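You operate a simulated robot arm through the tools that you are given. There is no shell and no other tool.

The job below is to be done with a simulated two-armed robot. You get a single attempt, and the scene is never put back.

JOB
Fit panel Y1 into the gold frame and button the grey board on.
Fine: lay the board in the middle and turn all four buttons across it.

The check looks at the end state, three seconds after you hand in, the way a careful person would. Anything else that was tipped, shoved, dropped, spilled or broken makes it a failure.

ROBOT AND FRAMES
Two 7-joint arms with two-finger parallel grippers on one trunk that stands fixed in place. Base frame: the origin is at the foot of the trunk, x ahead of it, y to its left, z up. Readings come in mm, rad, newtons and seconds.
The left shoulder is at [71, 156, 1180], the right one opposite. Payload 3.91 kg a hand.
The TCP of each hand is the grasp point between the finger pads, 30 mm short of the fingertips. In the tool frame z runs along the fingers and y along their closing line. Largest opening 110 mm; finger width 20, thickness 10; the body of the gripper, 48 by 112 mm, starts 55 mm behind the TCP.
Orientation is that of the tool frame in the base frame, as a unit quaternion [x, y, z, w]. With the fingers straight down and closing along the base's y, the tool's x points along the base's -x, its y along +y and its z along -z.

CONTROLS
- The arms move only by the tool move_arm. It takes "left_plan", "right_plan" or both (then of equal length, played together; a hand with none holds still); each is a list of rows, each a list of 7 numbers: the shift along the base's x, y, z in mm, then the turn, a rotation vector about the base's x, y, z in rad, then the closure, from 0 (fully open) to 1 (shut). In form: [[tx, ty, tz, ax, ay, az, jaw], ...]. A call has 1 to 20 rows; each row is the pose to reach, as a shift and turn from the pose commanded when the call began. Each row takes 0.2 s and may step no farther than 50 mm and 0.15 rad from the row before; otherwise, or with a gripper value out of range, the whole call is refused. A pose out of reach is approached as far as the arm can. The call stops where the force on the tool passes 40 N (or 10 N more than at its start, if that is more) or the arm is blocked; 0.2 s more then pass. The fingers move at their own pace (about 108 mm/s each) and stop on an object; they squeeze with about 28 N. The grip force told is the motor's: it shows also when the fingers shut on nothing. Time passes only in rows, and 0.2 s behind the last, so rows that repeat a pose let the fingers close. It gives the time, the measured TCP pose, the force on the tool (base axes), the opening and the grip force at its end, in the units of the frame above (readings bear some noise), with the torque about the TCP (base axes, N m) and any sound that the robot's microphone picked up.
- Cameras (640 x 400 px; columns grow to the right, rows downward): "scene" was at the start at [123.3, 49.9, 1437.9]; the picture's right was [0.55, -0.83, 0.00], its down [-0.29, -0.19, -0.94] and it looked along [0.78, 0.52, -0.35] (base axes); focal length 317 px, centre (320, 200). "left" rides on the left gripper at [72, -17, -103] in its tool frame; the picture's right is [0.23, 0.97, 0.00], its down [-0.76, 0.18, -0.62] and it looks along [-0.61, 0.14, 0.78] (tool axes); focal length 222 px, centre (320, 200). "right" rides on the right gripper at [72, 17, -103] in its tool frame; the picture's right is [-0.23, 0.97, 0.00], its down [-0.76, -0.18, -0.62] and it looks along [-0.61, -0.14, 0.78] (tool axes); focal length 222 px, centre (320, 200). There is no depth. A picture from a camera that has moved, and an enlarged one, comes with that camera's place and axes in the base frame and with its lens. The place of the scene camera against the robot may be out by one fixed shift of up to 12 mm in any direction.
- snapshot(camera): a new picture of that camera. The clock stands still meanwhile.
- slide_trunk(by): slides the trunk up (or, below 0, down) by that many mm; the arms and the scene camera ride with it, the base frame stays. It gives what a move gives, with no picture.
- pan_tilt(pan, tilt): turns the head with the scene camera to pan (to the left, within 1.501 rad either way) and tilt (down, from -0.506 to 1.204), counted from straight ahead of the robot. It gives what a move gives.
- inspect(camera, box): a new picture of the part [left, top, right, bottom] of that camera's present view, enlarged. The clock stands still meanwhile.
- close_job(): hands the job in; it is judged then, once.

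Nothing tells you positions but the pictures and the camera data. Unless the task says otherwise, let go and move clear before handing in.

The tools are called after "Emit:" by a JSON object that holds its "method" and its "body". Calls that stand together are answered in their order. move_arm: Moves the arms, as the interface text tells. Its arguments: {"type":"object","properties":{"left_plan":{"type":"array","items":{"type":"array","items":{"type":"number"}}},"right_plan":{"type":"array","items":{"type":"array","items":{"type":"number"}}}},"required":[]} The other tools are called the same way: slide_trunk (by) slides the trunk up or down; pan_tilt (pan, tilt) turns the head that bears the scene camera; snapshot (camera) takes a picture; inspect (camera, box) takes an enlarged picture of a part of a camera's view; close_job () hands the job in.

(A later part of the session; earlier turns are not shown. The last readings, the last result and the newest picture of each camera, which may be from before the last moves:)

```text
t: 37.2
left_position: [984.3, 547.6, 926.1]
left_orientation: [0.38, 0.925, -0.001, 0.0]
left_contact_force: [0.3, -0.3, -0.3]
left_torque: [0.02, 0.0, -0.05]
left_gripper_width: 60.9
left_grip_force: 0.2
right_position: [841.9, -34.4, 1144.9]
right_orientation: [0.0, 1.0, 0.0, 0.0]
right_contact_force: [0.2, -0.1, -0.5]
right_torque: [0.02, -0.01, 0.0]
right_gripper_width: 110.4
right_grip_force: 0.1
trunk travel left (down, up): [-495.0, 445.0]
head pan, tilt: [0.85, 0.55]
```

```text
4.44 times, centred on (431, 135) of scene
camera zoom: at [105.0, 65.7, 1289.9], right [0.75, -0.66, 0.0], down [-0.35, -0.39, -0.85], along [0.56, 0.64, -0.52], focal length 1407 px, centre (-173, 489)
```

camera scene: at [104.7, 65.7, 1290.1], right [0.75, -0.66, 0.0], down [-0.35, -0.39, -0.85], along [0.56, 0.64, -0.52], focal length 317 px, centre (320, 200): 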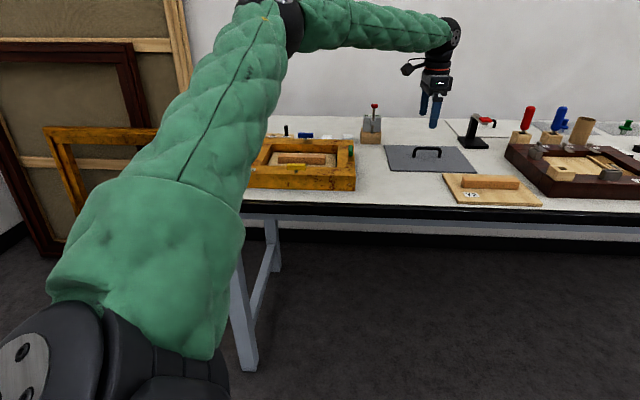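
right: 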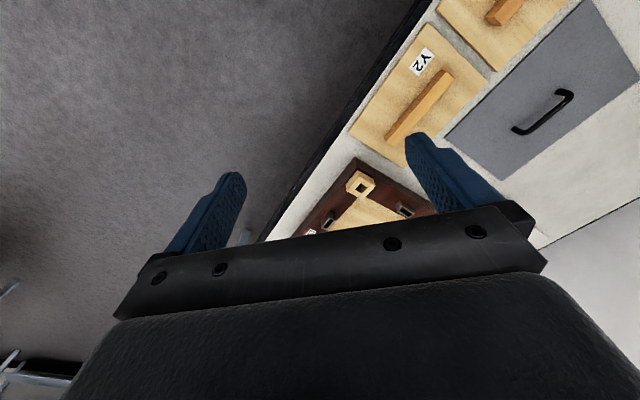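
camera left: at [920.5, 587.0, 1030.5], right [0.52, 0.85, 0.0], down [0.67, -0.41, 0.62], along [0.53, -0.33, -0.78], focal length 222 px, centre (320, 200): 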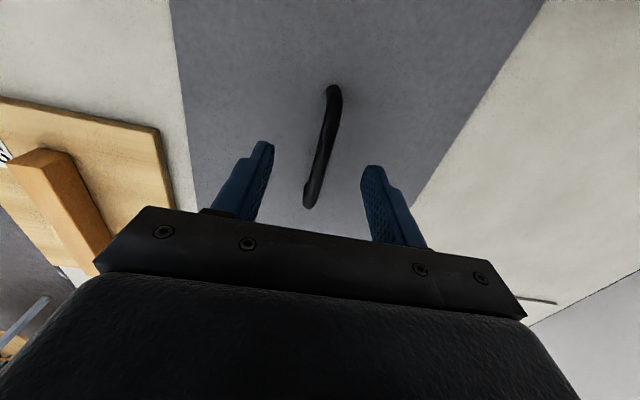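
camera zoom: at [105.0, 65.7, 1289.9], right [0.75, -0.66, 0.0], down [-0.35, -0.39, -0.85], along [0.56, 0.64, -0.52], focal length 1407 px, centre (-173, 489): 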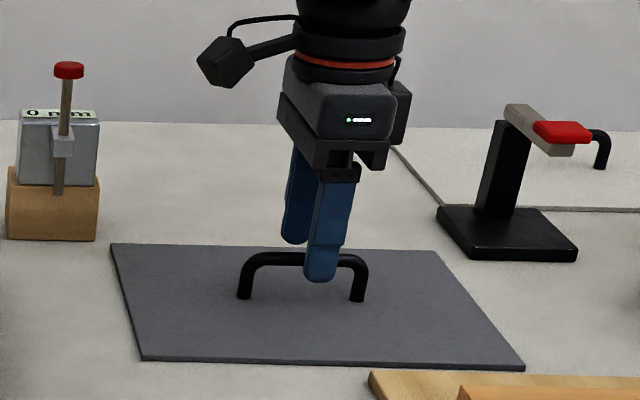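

The fingers straddle the handle with the rod centred between them. I'll lower 16 mm more and close.

Emit:
{"method": "move_arm", "body": {"left_plan": [[0, 0, -6, 0, 0, 0, 0.45], [0, 0, -12, 0, 0, 0, 0.45], [0, 0, -17, 0, 0, 0, 0.45], [0, 0, -17, 0, 0, 0, 0.7], [0, 0, -17, 0, 0, 0, 1.0], [0, 0, -17, 0, 0, 0, 1.0], [0, 0, -17, 0, 0, 0, 1.0], [0, 0, -17, 0, 0, 0, 1.0]]}}

Emit:
{"method": "inspect", "body": {"camera": "scene", "box": [375, 90, 487, 180]}}

Emit:
{"method": "snapshot", "body": {"camera": "left"}}

```text
t: 39.0
left_position: [985.3, 546.9, 909.5]
left_orientation: [0.38, 0.925, -0.002, 0.0]
left_contact_force: [0.1, 0.1, 0.0]
left_torque: [0.01, -0.03, -0.06]
left_gripper_width: 8.9
left_grip_force: 28.1
right_position: [841.9, -32.0, 1145.8]
right_orientation: [0.0, 1.0, 0.0, 0.0]
right_contact_force: [0.3, 0.1, -0.4]
right_torque: [0.0, 0.01, 0.03]
right_gripper_width: 110.1
right_grip_force: 0.0
trunk travel left (down, up): [-495.0, 445.0]
head pan, tilt: [0.85, 0.55]
```

```text
4.44 times, centred on (431, 135) of scene
camera zoom: at [105.1, 65.7, 1289.9], right [0.75, -0.66, 0.0], down [-0.35, -0.39, -0.85], along [0.56, 0.64, -0.52], focal length 1407 px, centre (-173, 489)
```

zoom: 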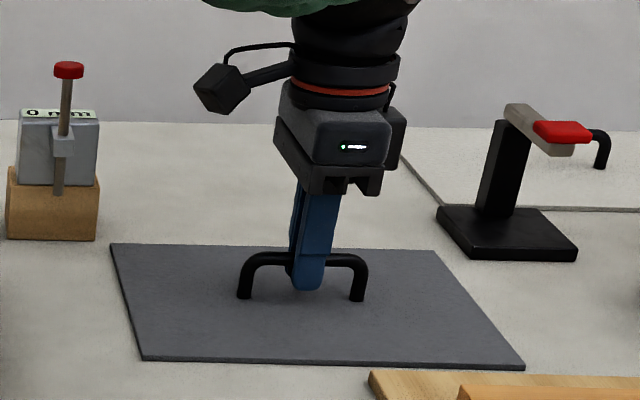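

```text
taken
camera left: at [920.9, 586.9, 1013.0], right [0.52, 0.85, 0.0], down [0.67, -0.41, 0.62], along [0.53, -0.33, -0.78], focal length 222 px, centre (320, 200)
```

left: 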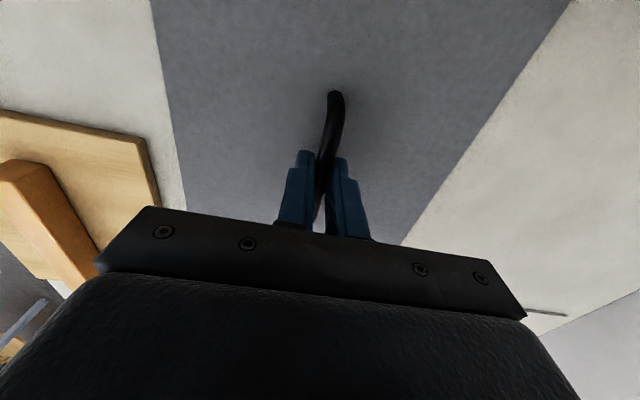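

The grip is on the rod at 8.9 mm. I'll lift gently and check the board hangs flat.

Emit:
{"method": "move_arm", "body": {"left_plan": [[0, 0, 4, 0, 0, 0, 1], [0, 0, 10, 0, 0, 0, 1], [0, 0, 20, 0, 0, 0, 1], [0, 0, 40, 0, 0, 0, 1], [0, 0, 65, 0, 0, 0, 1], [0, 0, 95, 0, 0, 0, 1], [0, 0, 125, 0, 0, 0, 1], [0, 0, 125, 0, 0, 0, 1]]}}

Emit:
{"method": "inspect", "body": {"camera": "scene", "box": [360, 60, 500, 180]}}

Emit:
{"method": "snapshot", "body": {"camera": "left"}}

```text
t: 40.8
left_position: [984.9, 548.5, 1033.4]
left_orientation: [0.381, 0.925, -0.001, 0.0]
left_contact_force: [0.6, -0.7, -1.3]
left_torque: [0.04, 0.0, 0.04]
left_gripper_width: 8.9
left_grip_force: 27.4
right_position: [841.9, -33.4, 1144.2]
right_orientation: [-0.001, 1.0, 0.0, -0.001]
right_contact_force: [0.4, 0.6, -0.4]
right_torque: [-0.02, 0.0, 0.01]
right_gripper_width: 110.3
right_grip_force: 0.1
trunk travel left (down, up): [-495.0, 445.0]
head pan, tilt: [0.85, 0.55]
```

```text
3.33 times, centred on (430, 120) of scene
camera zoom: at [105.5, 66.1, 1289.8], right [0.75, -0.66, 0.0], down [-0.35, -0.39, -0.85], along [0.56, 0.64, -0.52], focal length 1056 px, centre (-47, 467)
```

zoom: 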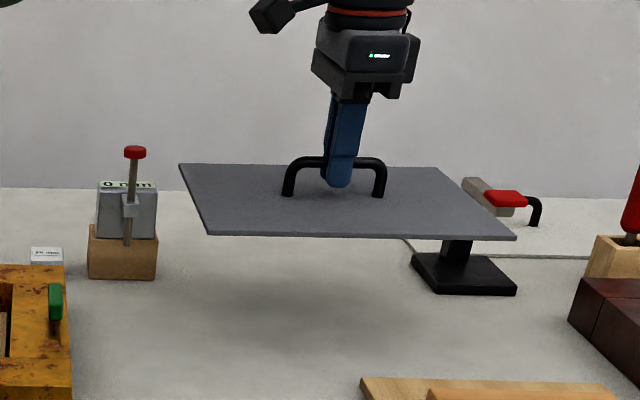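

```text
taken
camera left: at [921.7, 587.8, 1136.8], right [0.52, 0.85, 0.0], down [0.67, -0.41, 0.62], along [0.53, -0.33, -0.78], focal length 222 px, centre (320, 200)
```

left: 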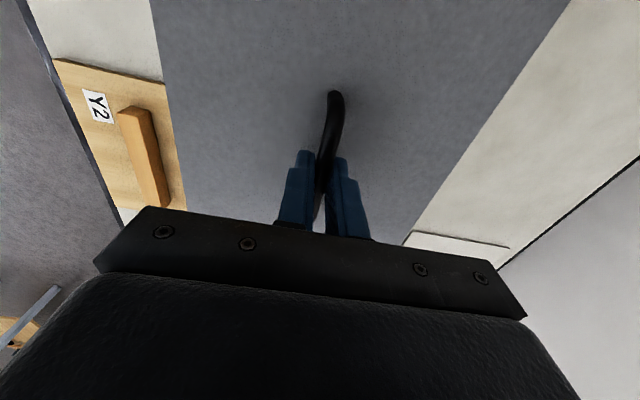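

The board hangs level. I'll bring the trunk back up 130 mm, which also lifts the board, then carry it over the frame.

Emit:
{"method": "slide_trunk", "body": {"by": 130}}

Emit:
{"method": "move_arm", "body": {"left_plan": [[-15, 8, 0, 0, 0, 0, 1], [-45, 24, 0, 0, 0, 0, 1], [-80, 45, 0, 0, 0, 0, 1], [-115, 66, 0, 0, 0, 0, 1], [-150, 87, 0, 0, 0, 0, 1], [-185, 108, 0, 0, 0, 0, 1], [-220, 129, 0, 0, 0, 0, 1], [-255, 150, 0, 0, 0, 0, 1], [-290, 171, 0, 0, 0, 0, 1], [-320, 190, 0, 0, 0, -0.003, 1], [-340, 201, 0, 0, 0, -0.006, 1], [-346.8, 205.2, 0, 0, 0, -0.006, 1], [-346.8, 205.2, 0, 0, 0, -0.006, 1]]}}

Emit:
{"method": "snapshot", "body": {"camera": "scene"}}

Emit:
{"method": "snapshot", "body": {"camera": "left"}}

```text
t: 42.3
left_position: [987.2, 548.7, 1163.9]
left_orientation: [0.38, 0.925, -0.001, -0.001]
left_contact_force: [-0.8, 0.1, -1.7]
left_torque: [0.01, 0.04, -0.01]
left_gripper_width: 8.9
left_grip_force: 27.4
right_position: [841.5, -32.8, 1275.2]
right_orientation: [0.0, 1.0, 0.0, -0.001]
right_contact_force: [-0.1, 0.3, 0.2]
right_torque: [-0.05, 0.0, 0.0]
right_gripper_width: 110.2
right_grip_force: 0.1
trunk travel left (down, up): [-625.0, 315.0]
head pan, tilt: [0.85, 0.55]
```

```text
t: 45.1
left_position: [639.3, 753.0, 1163.3]
left_orientation: [0.383, 0.924, -0.001, 0.0]
left_contact_force: [-0.1, -0.1, -1.6]
left_torque: [-0.01, 0.02, 0.0]
left_gripper_width: 9.3
left_grip_force: 28.3
right_position: [841.6, -33.1, 1275.3]
right_orientation: [0.0, 1.0, 0.0, 0.0]
right_contact_force: [-0.4, 0.1, 1.1]
right_torque: [-0.01, -0.03, 0.04]
right_gripper_width: 110.3
right_grip_force: 0.0
trunk travel left (down, up): [-625.0, 315.0]
head pan, tilt: [0.85, 0.55]
```

```text
taken
camera scene: at [105.2, 66.0, 1419.9], right [0.75, -0.66, 0.0], down [-0.35, -0.39, -0.85], along [0.56, 0.64, -0.52], focal length 317 px, centre (320, 200)
```

scene: 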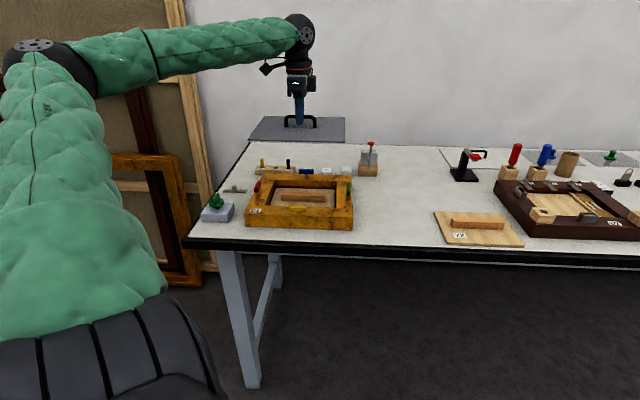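

```text
taken
camera left: at [575.2, 793.0, 1266.0], right [0.53, 0.85, 0.0], down [0.66, -0.41, 0.62], along [0.53, -0.33, -0.78], focal length 222 px, centre (320, 200)
```

left: 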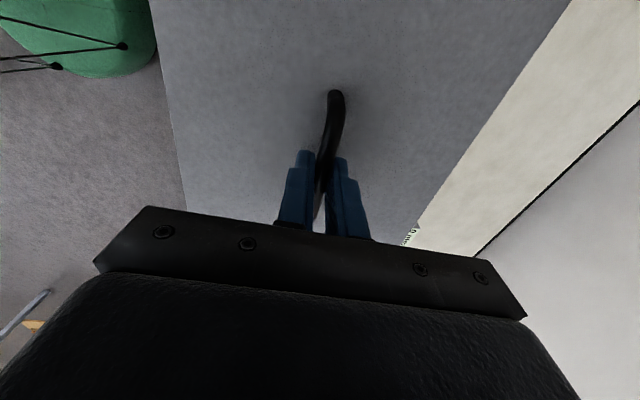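

The board is over the frame. I'll lower it to about 20 mm above the button tops and check the alignment.

Emit:
{"method": "move_arm", "body": {"left_plan": [[0, 0, -15, 0, 0, 0, 1], [0, 0, -45, 0, 0, 0, 1], [0, 0, -80, 0, 0, 0, 1], [0, 0, -115, 0, 0, 0, 1], [0, 0, -140, 0, 0, 0, 1], [0, 0, -155, 0, 0, 0, 1], [0, 0, -155, 0, 0, 0, 1]]}}

Emit:
{"method": "inspect", "body": {"camera": "scene", "box": [235, 145, 363, 235]}}

Emit:
{"method": "inspect", "body": {"camera": "scene", "box": [240, 160, 304, 200]}}

Emit:
{"method": "inspect", "body": {"camera": "scene", "box": [300, 160, 364, 200]}}

Emit:
{"method": "snapshot", "body": {"camera": "left"}}

```text
t: 46.7
left_position: [638.8, 752.9, 1008.2]
left_orientation: [0.383, 0.924, -0.001, 0.0]
left_contact_force: [-0.5, 0.4, -1.2]
left_torque: [-0.04, 0.0, -0.04]
left_gripper_width: 9.1
left_grip_force: 27.6
right_position: [841.0, -34.5, 1273.8]
right_orientation: [0.001, 1.0, 0.0, 0.001]
right_contact_force: [0.8, -0.7, 0.7]
right_torque: [-0.02, -0.02, 0.0]
right_gripper_width: 110.1
right_grip_force: 0.1
trunk travel left (down, up): [-625.0, 315.0]
head pan, tilt: [0.85, 0.55]
```

```text
4.44 times, centred on (299, 190) of scene
camera zoom: at [104.9, 66.0, 1419.9], right [0.75, -0.66, 0.0], down [-0.35, -0.39, -0.85], along [0.56, 0.64, -0.52], focal length 1407 px, centre (413, 244)
```

zoom: 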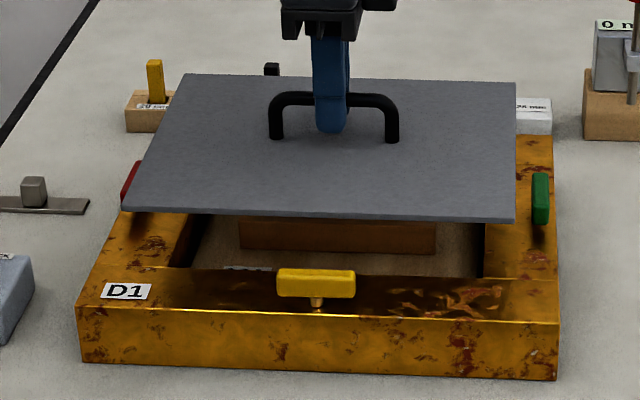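

```text
10.00 times, centred on (272, 180) of scene
camera zoom: at [104.9, 66.0, 1419.9], right [0.75, -0.66, 0.0], down [-0.35, -0.39, -0.85], along [0.56, 0.64, -0.52], focal length 3166 px, centre (800, 400)
```

zoom: 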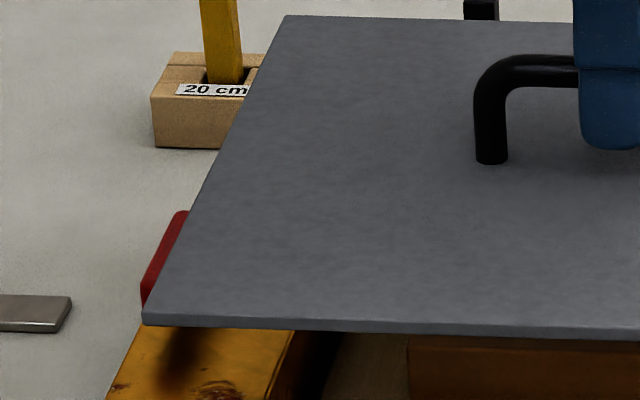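

```text
10.00 times, centred on (332, 180) of scene
camera zoom: at [104.9, 66.0, 1419.9], right [0.75, -0.66, 0.0], down [-0.35, -0.39, -0.85], along [0.56, 0.64, -0.52], focal length 3166 px, centre (200, 400)
```

zoom: 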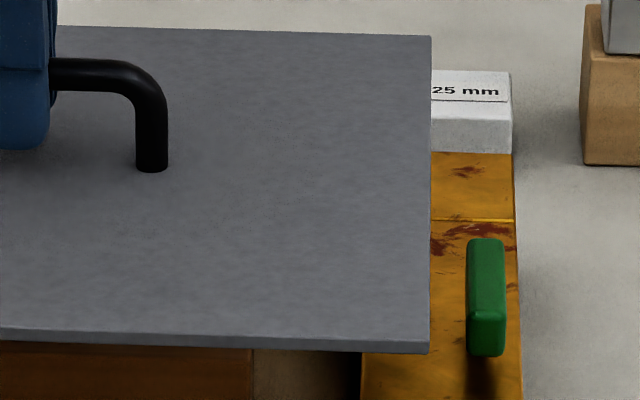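

```text
taken
camera left: at [575.4, 793.3, 1111.9], right [0.53, 0.85, 0.0], down [0.66, -0.41, 0.62], along [0.53, -0.33, -0.78], focal length 222 px, centre (320, 200)
```

left: 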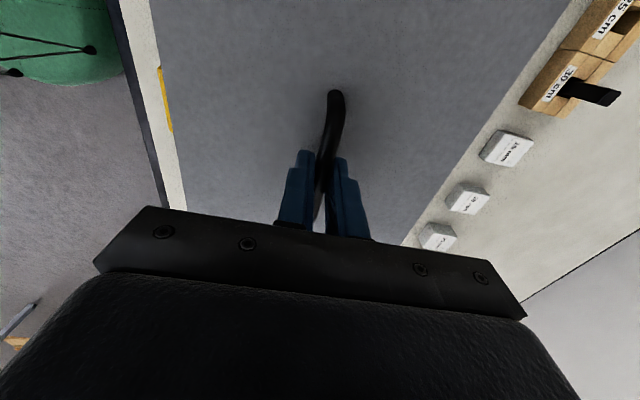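

The board looks centred within a few mm, with 10–12 mm of clearance to the buttons all round. I'll lower it between the buttons to just above the frame top and re-check.

Emit:
{"method": "move_arm", "body": {"left_plan": [[0, 0, -8, 0, 0, 0, 1], [0, 0, -16, 0, 0, 0, 1], [0, 0, -24, 0, 0, 0, 1], [0, 0, -32, 0, 0, 0, 1], [0, 0, -38, 0, 0, 0, 1], [0, 0, -42, 0, 0, 0, 1], [0, 0, -42, 0, 0, 0, 1]]}}

Emit:
{"method": "inspect", "body": {"camera": "scene", "box": [235, 155, 363, 235]}}

Emit:
{"method": "inspect", "body": {"camera": "scene", "box": [240, 165, 304, 205]}}

Emit:
{"method": "inspect", "body": {"camera": "scene", "box": [300, 165, 364, 205]}}

Emit:
{"method": "inspect", "body": {"camera": "scene", "box": [240, 195, 304, 235]}}

Emit:
{"method": "inspect", "body": {"camera": "scene", "box": [300, 195, 364, 235]}}

Emit:
{"method": "snapshot", "body": {"camera": "left"}}

```text
t: 48.3
left_position: [638.9, 753.5, 969.0]
left_orientation: [0.382, 0.924, -0.001, 0.0]
left_contact_force: [-0.8, -0.4, -2.1]
left_torque: [0.0, 0.02, -0.03]
left_gripper_width: 9.2
left_grip_force: 27.8
right_position: [840.6, -34.0, 1275.4]
right_orientation: [0.001, 1.0, 0.0, 0.0]
right_contact_force: [-0.6, 0.3, 0.4]
right_torque: [0.01, 0.03, 0.0]
right_gripper_width: 109.9
right_grip_force: 0.1
trunk travel left (down, up): [-625.0, 315.0]
head pan, tilt: [0.85, 0.55]
```

```text
5.00 times, centred on (299, 195) of scene
camera zoom: at [104.9, 66.0, 1419.9], right [0.75, -0.66, 0.0], down [-0.35, -0.39, -0.85], along [0.56, 0.64, -0.52], focal length 1583 px, centre (425, 225)
```

zoom: 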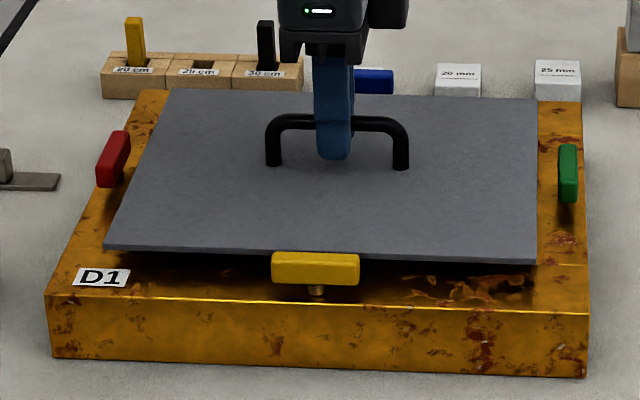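

```text
10.00 times, centred on (272, 185) of scene
camera zoom: at [104.9, 66.0, 1419.9], right [0.75, -0.66, 0.0], down [-0.35, -0.39, -0.85], along [0.56, 0.64, -0.52], focal length 3166 px, centre (800, 350)
```

zoom: 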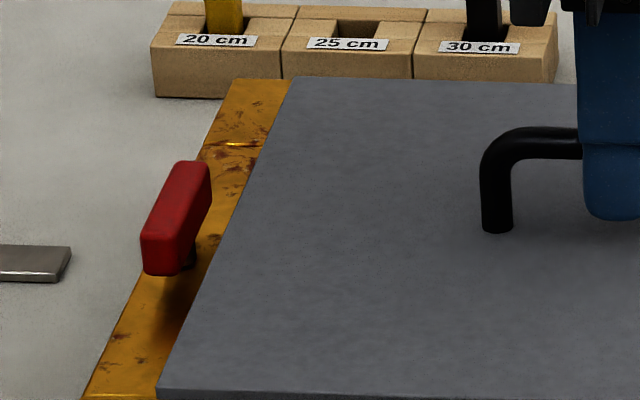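

```text
10.00 times, centred on (332, 185) of scene
camera zoom: at [104.9, 66.0, 1419.9], right [0.75, -0.66, 0.0], down [-0.35, -0.39, -0.85], along [0.56, 0.64, -0.52], focal length 3166 px, centre (200, 350)
```

zoom: 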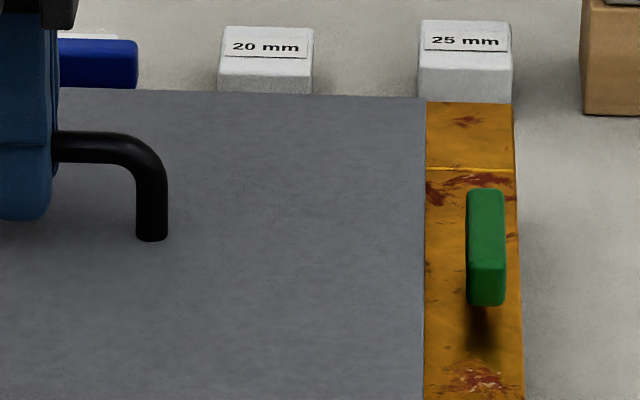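

```text
10.00 times, centred on (272, 215) of scene
camera zoom: at [104.9, 66.0, 1419.9], right [0.75, -0.66, 0.0], down [-0.35, -0.39, -0.85], along [0.56, 0.64, -0.52], focal length 3166 px, centre (800, 50)
```

zoom: 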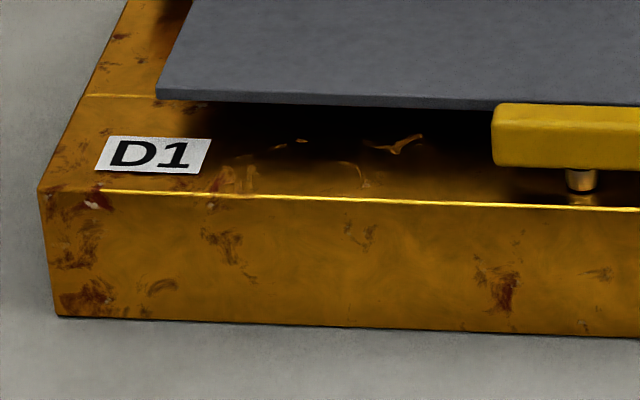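

```text
10.00 times, centred on (332, 215) of scene
camera zoom: at [104.9, 66.0, 1419.9], right [0.75, -0.66, 0.0], down [-0.35, -0.39, -0.85], along [0.56, 0.64, -0.52], focal length 3166 px, centre (200, 50)
```

zoom: 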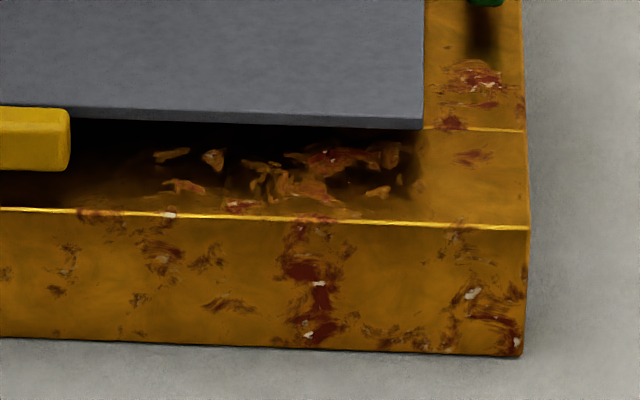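

```text
taken
camera left: at [575.0, 793.0, 1070.7], right [0.53, 0.85, 0.0], down [0.66, -0.41, 0.62], along [0.53, -0.33, -0.78], focal length 222 px, centre (320, 200)
```

left: 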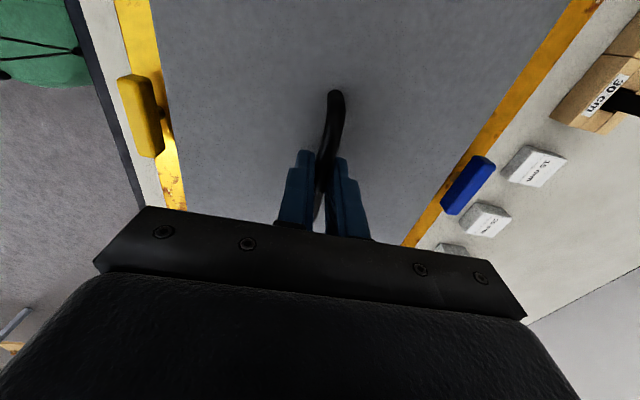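

The scene view gives the board offset from the frame as about −0.4 mm sideways and −2 mm in depth, though depth is the less certain one. I'll measure it independently from the hand camera.

Emit:
{"method": "inspect", "body": {"camera": "left", "box": [96, 0, 192, 60]}}

Emit:
{"method": "inspect", "body": {"camera": "left", "box": [110, 60, 206, 120]}}

Emit:
{"method": "inspect", "body": {"camera": "left", "box": [430, 120, 526, 180]}}

Emit:
{"method": "inspect", "body": {"camera": "left", "box": [510, 30, 606, 90]}}

```text
6.67 times, centred on (144, 30) of left
camera zoom: at [575.0, 793.0, 1070.7], right [0.53, 0.85, 0.0], down [0.66, -0.41, 0.62], along [0.53, -0.33, -0.78], focal length 1481 px, centre (1493, 1333)
```

zoom: 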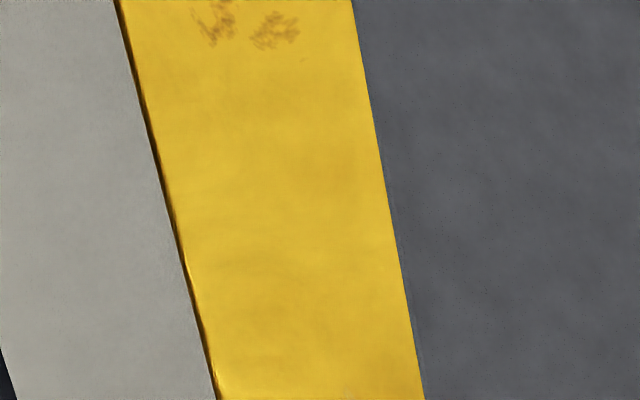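

```text
6.67 times, centred on (158, 90) of left
camera zoom: at [575.0, 793.0, 1070.7], right [0.53, 0.85, 0.0], down [0.66, -0.41, 0.62], along [0.53, -0.33, -0.78], focal length 1481 px, centre (1400, 933)
```

zoom: 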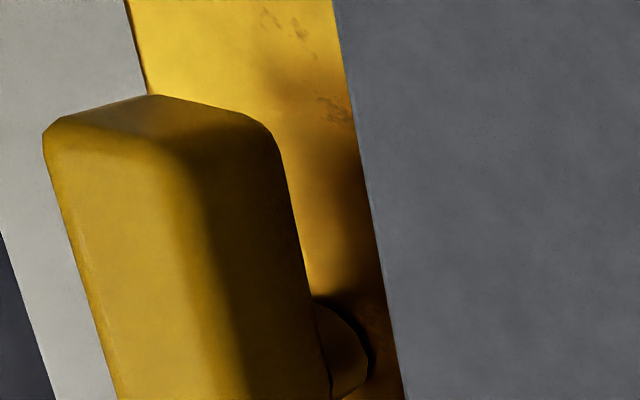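

```text
6.67 times, centred on (478, 150) of left
camera zoom: at [575.0, 793.0, 1070.7], right [0.53, 0.85, 0.0], down [0.66, -0.41, 0.62], along [0.53, -0.33, -0.78], focal length 1481 px, centre (-733, 533)
```

zoom: 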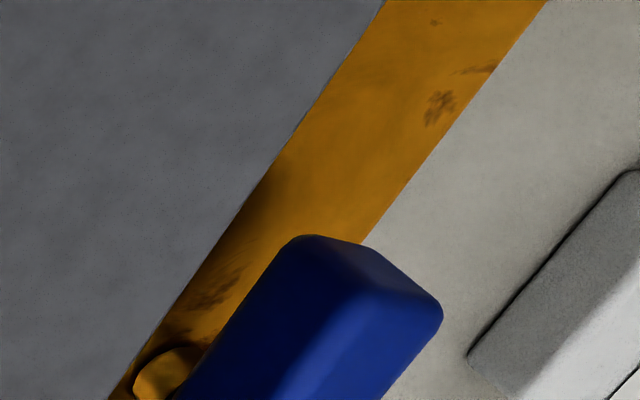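

```text
6.67 times, centred on (558, 60) of left
camera zoom: at [575.0, 793.0, 1070.7], right [0.53, 0.85, 0.0], down [0.66, -0.41, 0.62], along [0.53, -0.33, -0.78], focal length 1481 px, centre (-1267, 1133)
```

zoom: 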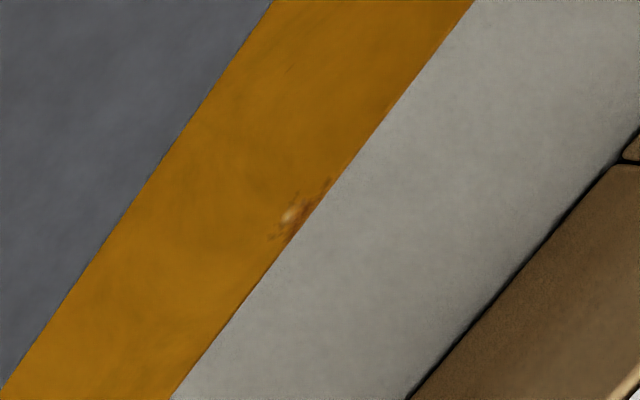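

Both cameras agree the board should go about 1.5 mm further back and 0.4 mm right. I'll make that shift and lower it onto the frame.

Emit:
{"method": "move_arm", "body": {"left_plan": [[0.7, 0.4, 0, 0, 0, 0, 1], [1.3, 0.8, -2, 0, 0, 0, 1], [1.3, 0.8, -4, 0, 0, 0, 1], [1.3, 0.8, -6, 0, 0, 0, 1], [1.3, 0.8, -8, 0, 0, 0, 1], [1.3, 0.8, -8, 0, 0, 0, 1]]}}

Emit:
{"method": "inspect", "body": {"camera": "scene", "box": [235, 155, 363, 235]}}

```text
t: 49.7
left_position: [640.1, 753.8, 960.0]
left_orientation: [0.383, 0.924, -0.001, -0.001]
left_contact_force: [1.4, 0.3, -1.1]
left_torque: [-0.06, 0.0, 0.02]
left_gripper_width: 9.0
left_grip_force: 28.3
right_position: [842.1, -32.6, 1274.7]
right_orientation: [0.0, 1.0, 0.0, 0.0]
right_contact_force: [0.1, 0.3, -0.5]
right_torque: [-0.01, -0.02, 0.03]
right_gripper_width: 110.0
right_grip_force: 0.0
trunk travel left (down, up): [-625.0, 315.0]
head pan, tilt: [0.85, 0.55]
```

```text
5.00 times, centred on (299, 195) of scene
camera zoom: at [105.0, 66.0, 1419.9], right [0.75, -0.66, 0.0], down [-0.35, -0.39, -0.85], along [0.56, 0.64, -0.52], focal length 1583 px, centre (425, 225)
```

zoom: 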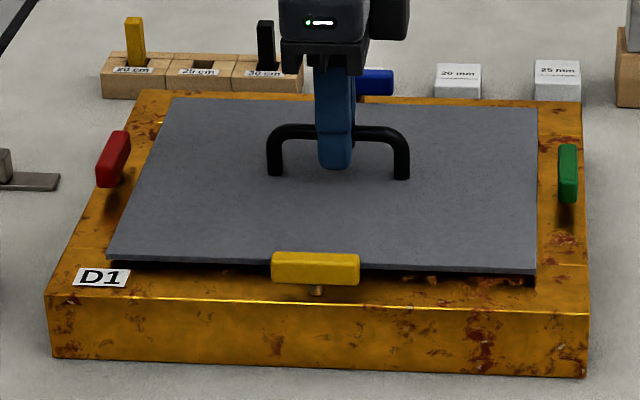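

Emit:
{"method": "move_arm", "body": {"left_plan": [[0, 0, -1, 0, 0, 0, 1], [0, 0, -2, 0, 0, 0, 1], [0, 0, -3, 0, 0, 0, 1], [0, 0, -3, 0, 0, 0, 1]]}}

Emit:
{"method": "inspect", "body": {"camera": "scene", "box": [235, 155, 363, 235]}}

Emit:
{"method": "inspect", "body": {"camera": "scene", "box": [300, 195, 364, 235]}}

```text
t: 50.7
left_position: [640.1, 753.9, 955.7]
left_orientation: [0.383, 0.924, -0.002, 0.0]
left_contact_force: [0.1, 0.0, -2.0]
left_torque: [0.01, -0.01, -0.02]
left_gripper_width: 9.1
left_grip_force: 27.8
right_position: [840.7, -34.1, 1275.2]
right_orientation: [0.0, 1.0, 0.0, -0.001]
right_contact_force: [0.2, 0.0, 0.8]
right_torque: [0.01, 0.04, -0.01]
right_gripper_width: 110.2
right_grip_force: 0.1
trunk travel left (down, up): [-625.0, 315.0]
head pan, tilt: [0.85, 0.55]
```

```text
5.00 times, centred on (299, 195) of scene
camera zoom: at [105.0, 66.0, 1419.9], right [0.75, -0.66, 0.0], down [-0.35, -0.39, -0.85], along [0.56, 0.64, -0.52], focal length 1583 px, centre (425, 225)
```

zoom: 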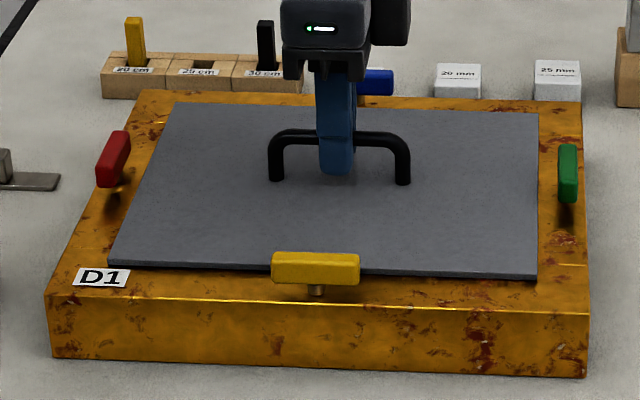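

```text
10.00 times, centred on (332, 215) of scene
camera zoom: at [105.0, 66.0, 1419.9], right [0.75, -0.66, 0.0], down [-0.35, -0.39, -0.85], along [0.56, 0.64, -0.52], focal length 3166 px, centre (200, 50)
```

zoom: 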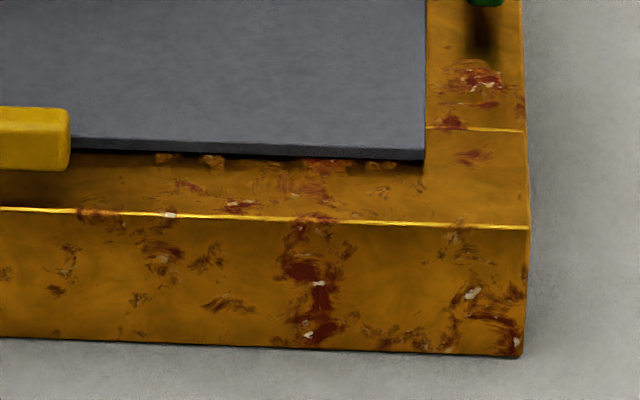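

The margins to the frame's outer edge are about 29.6 mm at right and 30.8 mm at front, against 30 mm for perfect centring. I'll lower the last couple of mm to contact.

Emit:
{"method": "move_arm", "body": {"left_plan": [[0, 0, -1, 0, 0, 0, 1], [0, 0, -2, 0, 0, 0, 1], [0, 0, -2, 0, 0, 0, 1]]}}

```text
t: 51.5
left_position: [639.8, 754.4, 956.1]
left_orientation: [0.383, 0.924, 0.001, -0.001]
left_contact_force: [3.6, 2.1, 9.0]
left_torque: [-0.01, -0.05, 0.0]
left_gripper_width: 9.2
left_grip_force: 27.5
right_position: [841.1, -34.8, 1275.4]
right_orientation: [0.0, 1.0, 0.001, 0.0]
right_contact_force: [0.4, -0.1, -0.6]
right_torque: [0.0, -0.01, -0.03]
right_gripper_width: 110.1
right_grip_force: 0.1
trunk travel left (down, up): [-625.0, 315.0]
head pan, tilt: [0.85, 0.55]
```

Contact at 9 N, so the board is resting on the frame. I'll release it and rise straight up.

Emit:
{"method": "move_arm", "body": {"left_plan": [[0, 0, 0.5, 0, 0, 0, 0.9], [0, 0, 0.5, 0, 0, 0, 0.7], [0, 0, 0.5, 0, 0, 0, 0.55], [0, 0, 0.5, 0, 0, 0, 0.55]]}}

Emit:
{"method": "move_arm", "body": {"left_plan": [[0, 0, 8, 0, 0, 0, 0.55], [0, 0, 25, 0, 0, 0, 0.55], [0, 0, 60, 0, 0, 0, 0.5], [0, 0, 100, 0, 0, 0, 0.4], [0, 0, 145, 0, 0, 0, 0.2], [0, 0, 190, 0, 0, 0, 0], [0, 0, 190, 0, 0, 0, 0]]}}

Emit:
{"method": "inspect", "body": {"camera": "scene", "box": [235, 155, 363, 235]}}

Emit:
{"method": "snapshot", "body": {"camera": "left"}}

```text
t: 52.5
left_position: [639.4, 755.3, 953.2]
left_orientation: [0.383, 0.924, 0.0, 0.0]
left_contact_force: [-0.4, -0.5, 0.3]
left_torque: [0.01, 0.0, -0.01]
left_gripper_width: 49.5
left_grip_force: 0.2
right_position: [839.8, -34.1, 1275.0]
right_orientation: [0.0, 1.0, 0.0, 0.0]
right_contact_force: [-0.8, 0.2, 0.1]
right_torque: [-0.01, 0.01, 0.02]
right_gripper_width: 109.7
right_grip_force: 0.1
trunk travel left (down, up): [-625.0, 315.0]
head pan, tilt: [0.85, 0.55]
```

```text
t: 54.1
left_position: [639.8, 756.6, 1144.3]
left_orientation: [0.382, 0.924, 0.0, 0.0]
left_contact_force: [-0.6, -0.4, -0.8]
left_torque: [0.01, -0.01, 0.01]
left_gripper_width: 110.1
left_grip_force: 0.0
right_position: [841.0, -32.3, 1274.8]
right_orientation: [0.0, 1.0, -0.001, 0.0]
right_contact_force: [0.7, 0.1, 1.0]
right_torque: [0.0, 0.04, 0.01]
right_gripper_width: 110.1
right_grip_force: 0.0
trunk travel left (down, up): [-625.0, 315.0]
head pan, tilt: [0.85, 0.55]
```

```text
5.00 times, centred on (299, 195) of scene
camera zoom: at [105.3, 66.7, 1419.8], right [0.75, -0.66, 0.0], down [-0.35, -0.39, -0.85], along [0.56, 0.64, -0.52], focal length 1583 px, centre (425, 225)
```

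zoom: 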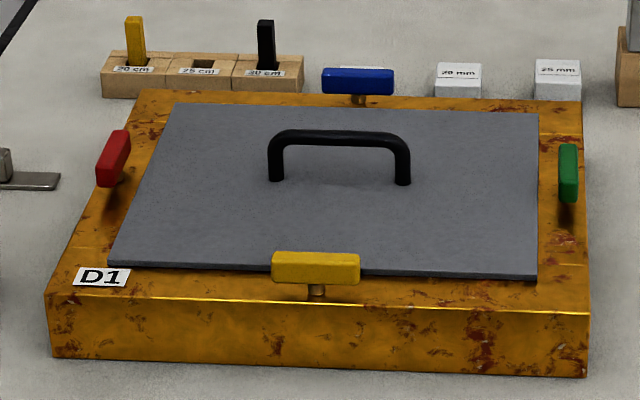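

```text
taken
camera left: at [575.5, 796.3, 1247.8], right [0.53, 0.85, 0.0], down [0.66, -0.41, 0.62], along [0.53, -0.33, -0.78], focal length 222 px, centre (320, 200)
```

left: 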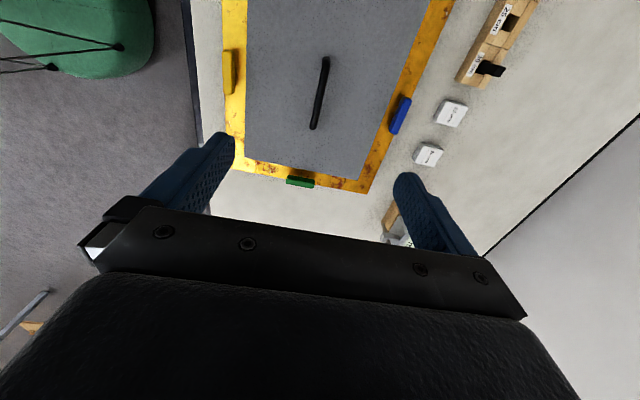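

The board lies flat and centred on the frame. Next I'll measure the buttons closely, looking at their height, posts and gap over the board.

Emit:
{"method": "inspect", "body": {"camera": "scene", "box": [274, 195, 322, 225]}}

Emit:
{"method": "inspect", "body": {"camera": "scene", "box": [284, 160, 332, 190]}}

Emit:
{"method": "inspect", "body": {"camera": "scene", "box": [240, 170, 288, 200]}}

Emit:
{"method": "inspect", "body": {"camera": "scene", "box": [320, 175, 368, 205]}}

Emit:
{"method": "inspect", "body": {"camera": "left", "box": [205, 40, 285, 90]}}

Emit:
{"method": "inspect", "body": {"camera": "left", "box": [370, 85, 450, 135]}}

Emit:
{"method": "inspect", "body": {"camera": "left", "box": [260, 150, 340, 200]}}

```text
13.33 times, centred on (298, 210) of scene
camera zoom: at [105.3, 66.7, 1419.8], right [0.75, -0.66, 0.0], down [-0.35, -0.39, -0.85], along [0.56, 0.64, -0.52], focal length 4222 px, centre (613, 67)
```

zoom: 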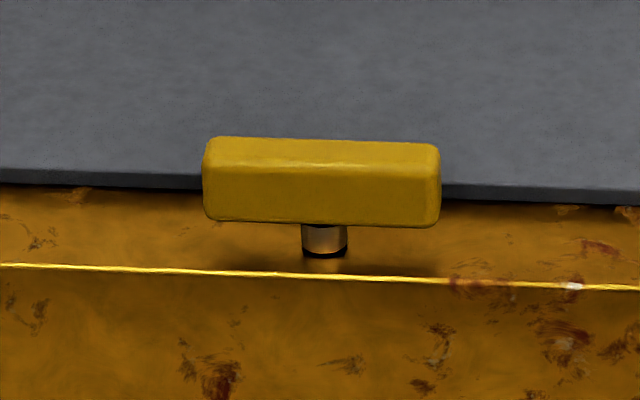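

```text
13.33 times, centred on (308, 175) of scene
camera zoom: at [105.3, 66.7, 1419.8], right [0.75, -0.66, 0.0], down [-0.35, -0.39, -0.85], along [0.56, 0.64, -0.52], focal length 4222 px, centre (480, 533)
```

zoom: 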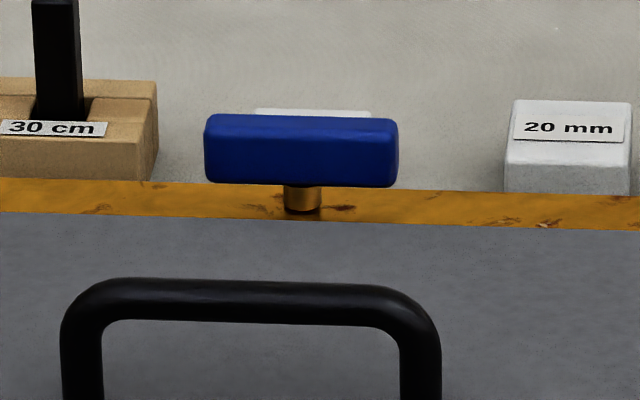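

```text
13.33 times, centred on (264, 185) of scene
camera zoom: at [105.3, 66.7, 1419.8], right [0.75, -0.66, 0.0], down [-0.35, -0.39, -0.85], along [0.56, 0.64, -0.52], focal length 4222 px, centre (1067, 400)
```

zoom: 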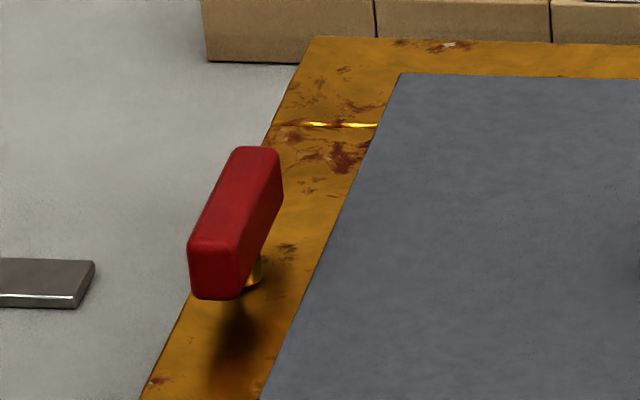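

```text
13.33 times, centred on (344, 190) of scene
camera zoom: at [105.3, 66.7, 1419.8], right [0.75, -0.66, 0.0], down [-0.35, -0.39, -0.85], along [0.56, 0.64, -0.52], focal length 4222 px, centre (0, 333)
```

zoom: 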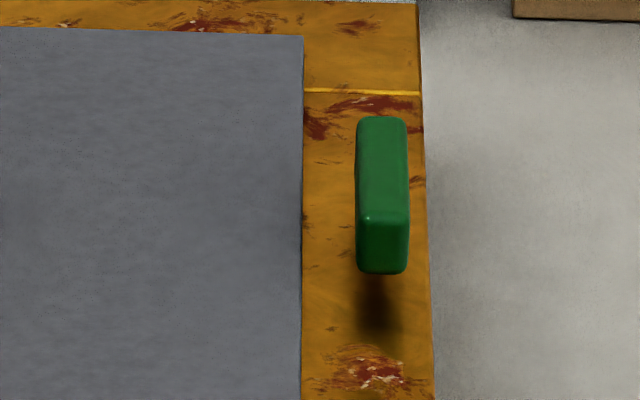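

```text
8.00 times, centred on (245, 65) of left
camera zoom: at [575.5, 796.3, 1247.8], right [0.53, 0.85, 0.0], down [0.66, -0.41, 0.62], along [0.53, -0.33, -0.78], focal length 1777 px, centre (920, 1280)
```

zoom: 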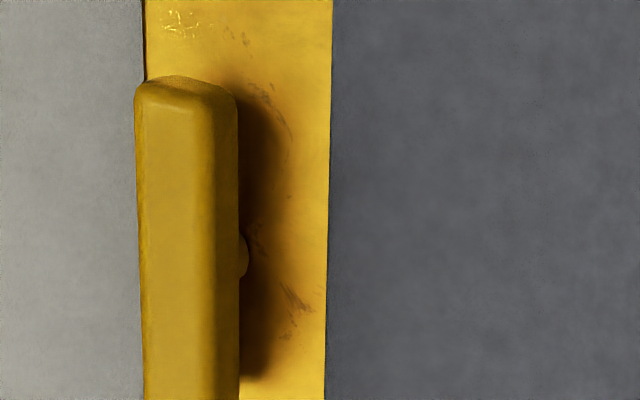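

```text
8.00 times, centred on (410, 110) of left
camera zoom: at [575.5, 796.3, 1247.8], right [0.53, 0.85, 0.0], down [0.66, -0.41, 0.62], along [0.53, -0.33, -0.78], focal length 1777 px, centre (-400, 920)
```

zoom: 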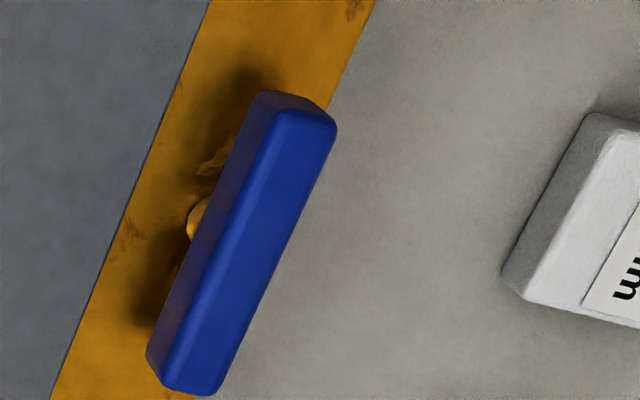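

```text
8.00 times, centred on (300, 175) of left
camera zoom: at [575.5, 796.3, 1247.8], right [0.53, 0.85, 0.0], down [0.66, -0.41, 0.62], along [0.53, -0.33, -0.78], focal length 1777 px, centre (480, 400)
```

zoom: 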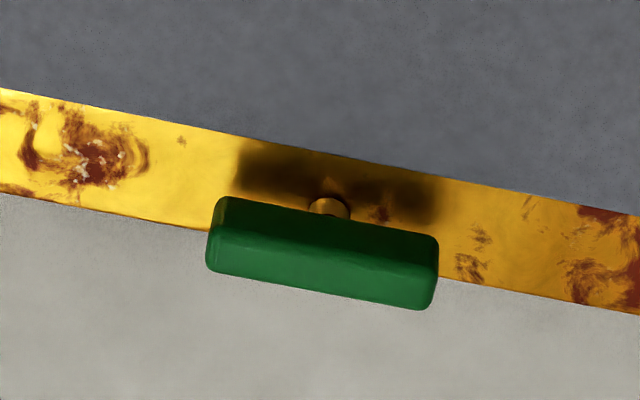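

Each button is about 50×12×14 mm, sitting about 8 mm above the frame on a post 12 mm in from the outer edge. Turned across, each should overlap the board by about 7 mm, and the board margins are even (29–31 mm). I'll start with yellow and hover over it with the fingers across its width.

Emit:
{"method": "move_arm", "body": {"left_plan": [[-25, -25, -10, 0, 0, 0, 0.3], [-55, -55, -30, 0, 0, 0, 0.6], [-83.6, -82.4, -60, 0, 0, 0, 0.64], [-83.6, -82.4, -100, 0, 0, 0, 0.64], [-83.6, -82.4, -140, 0, 0, 0, 0.64], [-83.6, -82.4, -150, 0, 0, 0, 0.64], [-83.6, -82.4, -150, 0, 0, 0, 0.64]]}}

Emit:
{"method": "snapshot", "body": {"camera": "left"}}

Emit:
{"method": "inspect", "body": {"camera": "scene", "box": [235, 145, 363, 235]}}

```text
t: 55.7
left_position: [554.5, 672.4, 994.5]
left_orientation: [0.382, 0.924, -0.001, 0.0]
left_contact_force: [-0.1, 0.9, 0.2]
left_torque: [-0.01, 0.01, -0.01]
left_gripper_width: 39.7
left_grip_force: 0.0
right_position: [841.8, -31.6, 1274.3]
right_orientation: [0.0, 1.0, -0.001, -0.002]
right_contact_force: [0.1, 0.5, -0.3]
right_torque: [-0.04, 0.0, 0.02]
right_gripper_width: 109.9
right_grip_force: 0.0
trunk travel left (down, up): [-625.0, 315.0]
head pan, tilt: [0.85, 0.55]
```

```text
taken
camera left: at [491.7, 712.5, 1097.6], right [0.53, 0.85, 0.0], down [0.67, -0.41, 0.62], along [0.53, -0.33, -0.78], focal length 222 px, centre (320, 200)
```

left: 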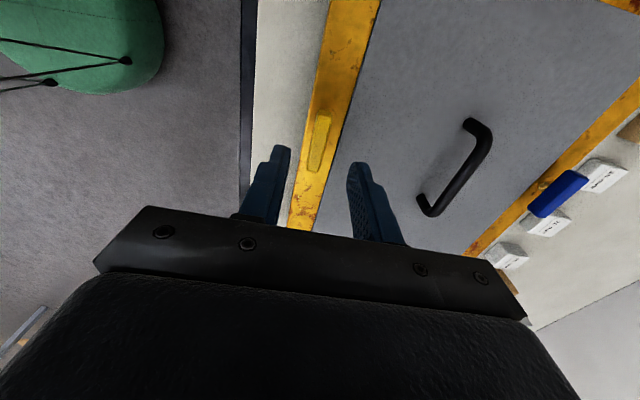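

```text
4.44 times, centred on (299, 190) of scene
camera zoom: at [105.8, 67.3, 1419.7], right [0.75, -0.66, 0.0], down [-0.35, -0.39, -0.85], along [0.56, 0.64, -0.52], focal length 1407 px, centre (413, 244)
```

zoom: 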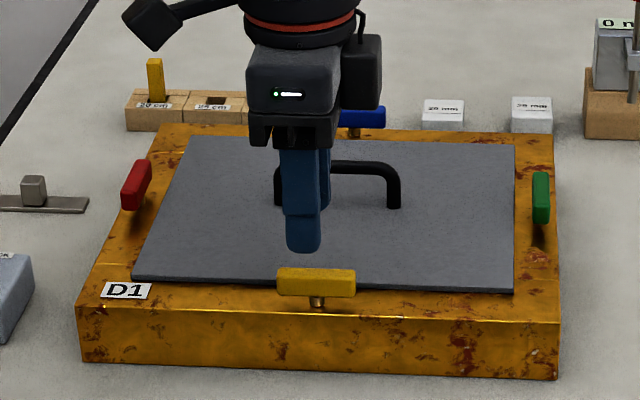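

The yellow button shows between the fingertips. I'll zoom in to centre on it exactly.

Emit:
{"method": "inspect", "body": {"camera": "left", "box": [280, 100, 360, 180]}}

```text
5.00 times, centred on (320, 140) of left
camera zoom: at [491.7, 712.5, 1097.6], right [0.53, 0.85, 0.0], down [0.67, -0.41, 0.62], along [0.53, -0.33, -0.78], focal length 1111 px, centre (320, 500)
```

zoom: 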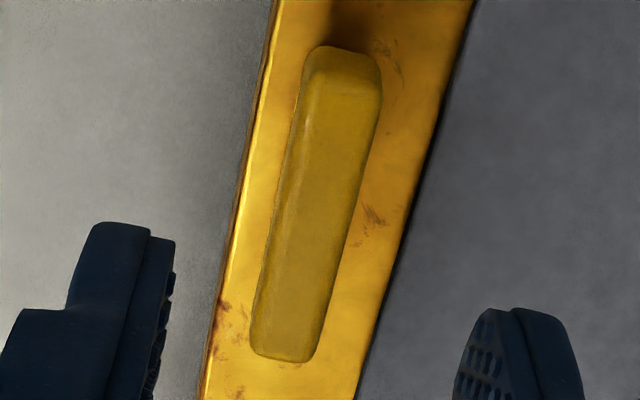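

The hand and scene views both put the button centre about 3.5 mm right and 1 mm nearer. I'll correct that, lower to just above the button top and re-check.

Emit:
{"method": "move_arm", "body": {"left_plan": [[1.8, -3.1, -8, 0, 0, 0, 0.64], [1.8, -3.1, -18, 0, 0, 0, 0.68], [1.8, -3.1, -25, 0, 0, 0, 0.72], [1.8, -3.1, -25, 0, 0, 0, 0.72]]}}

Emit:
{"method": "inspect", "body": {"camera": "left", "box": [260, 80, 388, 200]}}

Emit:
{"method": "inspect", "body": {"camera": "scene", "box": [274, 185, 338, 225]}}

```text
t: 56.7
left_position: [556.7, 669.3, 971.1]
left_orientation: [0.383, 0.924, -0.001, -0.001]
left_contact_force: [-0.1, -1.1, -0.4]
left_torque: [0.0, -0.02, 0.0]
left_gripper_width: 30.7
left_grip_force: 0.0
right_position: [840.7, -32.8, 1274.5]
right_orientation: [0.001, 1.0, 0.0, -0.001]
right_contact_force: [0.3, 0.1, -0.1]
right_torque: [-0.01, -0.04, -0.01]
right_gripper_width: 110.1
right_grip_force: 0.1
trunk travel left (down, up): [-625.0, 315.0]
head pan, tilt: [0.85, 0.55]
```

```text
3.33 times, centred on (324, 140) of left
camera zoom: at [493.8, 708.3, 1073.6], right [0.53, 0.85, 0.0], down [0.66, -0.41, 0.62], along [0.53, -0.33, -0.78], focal length 740 px, centre (307, 400)
```

zoom: 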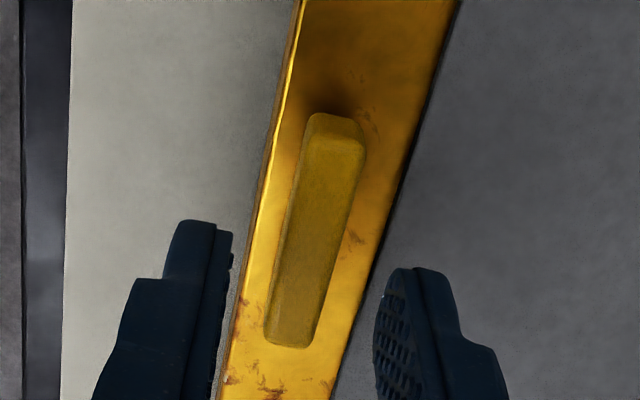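

```text
10.00 times, centred on (306, 205) of scene
camera zoom: at [105.0, 66.1, 1419.9], right [0.75, -0.66, 0.0], down [-0.35, -0.39, -0.85], along [0.56, 0.64, -0.52], focal length 3166 px, centre (460, 150)
```

zoom: 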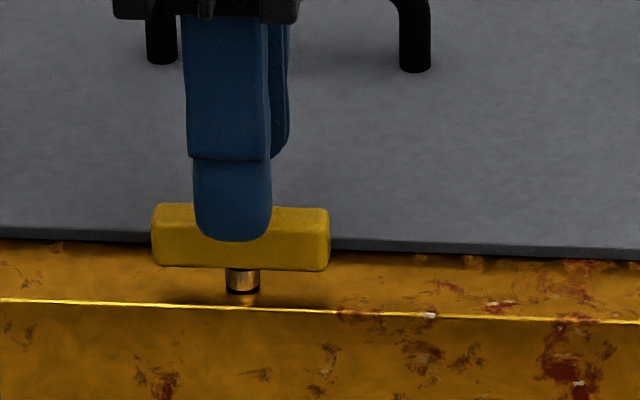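

The hand is now centred over yellow to within 1 mm in both views. I'll lower so the fingertips reach beside the button, staying above the board, and close.

Emit:
{"method": "move_arm", "body": {"left_plan": [[0, 0, -6, 0, 0, 0, 0.72], [0, 0, -12, 0, 0, 0, 0.72], [0, 0, -17, 0, 0, 0, 0.72], [0, 0, -17, 0, 0, 0, 0.8], [0, 0, -17, 0, 0, 0, 0.9], [0, 0, -17, 0, 0, 0, 1.0], [0, 0, -17, 0, 0, 0, 1.0]]}}

Emit:
{"method": "inspect", "body": {"camera": "scene", "box": [274, 185, 338, 225]}}

```text
t: 58.3
left_position: [557.7, 667.9, 952.3]
left_orientation: [0.383, 0.924, 0.0, 0.0]
left_contact_force: [0.4, 1.6, -1.5]
left_torque: [0.06, -0.06, 0.01]
left_gripper_width: 11.9
left_grip_force: 45.8
right_position: [841.1, -32.4, 1274.4]
right_orientation: [0.0, 1.0, 0.0, 0.0]
right_contact_force: [-0.4, 0.0, -0.3]
right_torque: [0.01, 0.01, -0.02]
right_gripper_width: 110.0
right_grip_force: 0.2
trunk travel left (down, up): [-625.0, 315.0]
head pan, tilt: [0.85, 0.55]
```

```text
10.00 times, centred on (306, 205) of scene
camera zoom: at [105.0, 66.0, 1419.9], right [0.75, -0.66, 0.0], down [-0.35, -0.39, -0.85], along [0.56, 0.64, -0.52], focal length 3166 px, centre (460, 150)
```

zoom: 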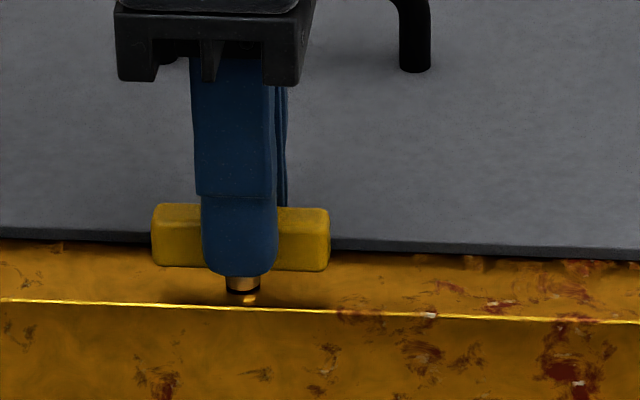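

Gripped at 11.9 mm. I'll rotate a little first to check the button turns freely and without side load.

Emit:
{"method": "move_arm", "body": {"left_plan": [[0, 0, 0, 0, 0, 0.1, 1], [0, 0, 0, 0, 0, 0.2, 1], [0, 0, 0, 0, 0, 0.3, 1], [0, 0, 0, 0, 0, 0.3, 1]]}}

Emit:
{"method": "inspect", "body": {"camera": "scene", "box": [274, 185, 338, 225]}}

```text
t: 59.3
left_position: [557.1, 669.1, 952.4]
left_orientation: [0.24, 0.971, 0.0, 0.0]
left_contact_force: [7.4, 5.8, 0.2]
left_torque: [0.33, 0.01, 0.02]
left_gripper_width: 12.0
left_grip_force: 44.9
right_position: [841.7, -33.4, 1274.6]
right_orientation: [0.0, 1.0, 0.0, -0.001]
right_contact_force: [-0.4, -0.4, 0.1]
right_torque: [0.0, 0.0, 0.0]
right_gripper_width: 110.3
right_grip_force: 0.1
trunk travel left (down, up): [-625.0, 315.0]
head pan, tilt: [0.85, 0.55]
```

```text
10.00 times, centred on (306, 205) of scene
camera zoom: at [105.6, 66.4, 1419.9], right [0.75, -0.66, 0.0], down [-0.35, -0.39, -0.85], along [0.56, 0.64, -0.52], focal length 3166 px, centre (460, 150)
```

zoom: 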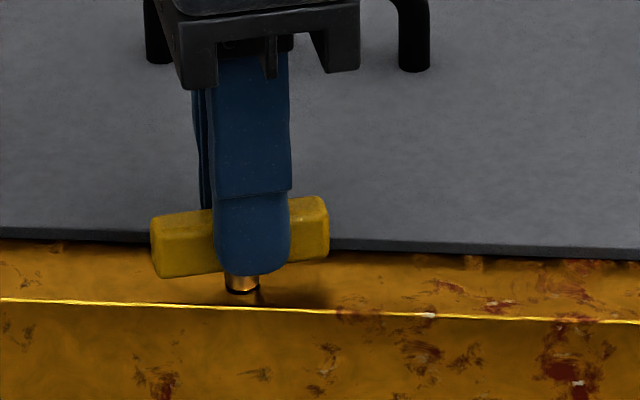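

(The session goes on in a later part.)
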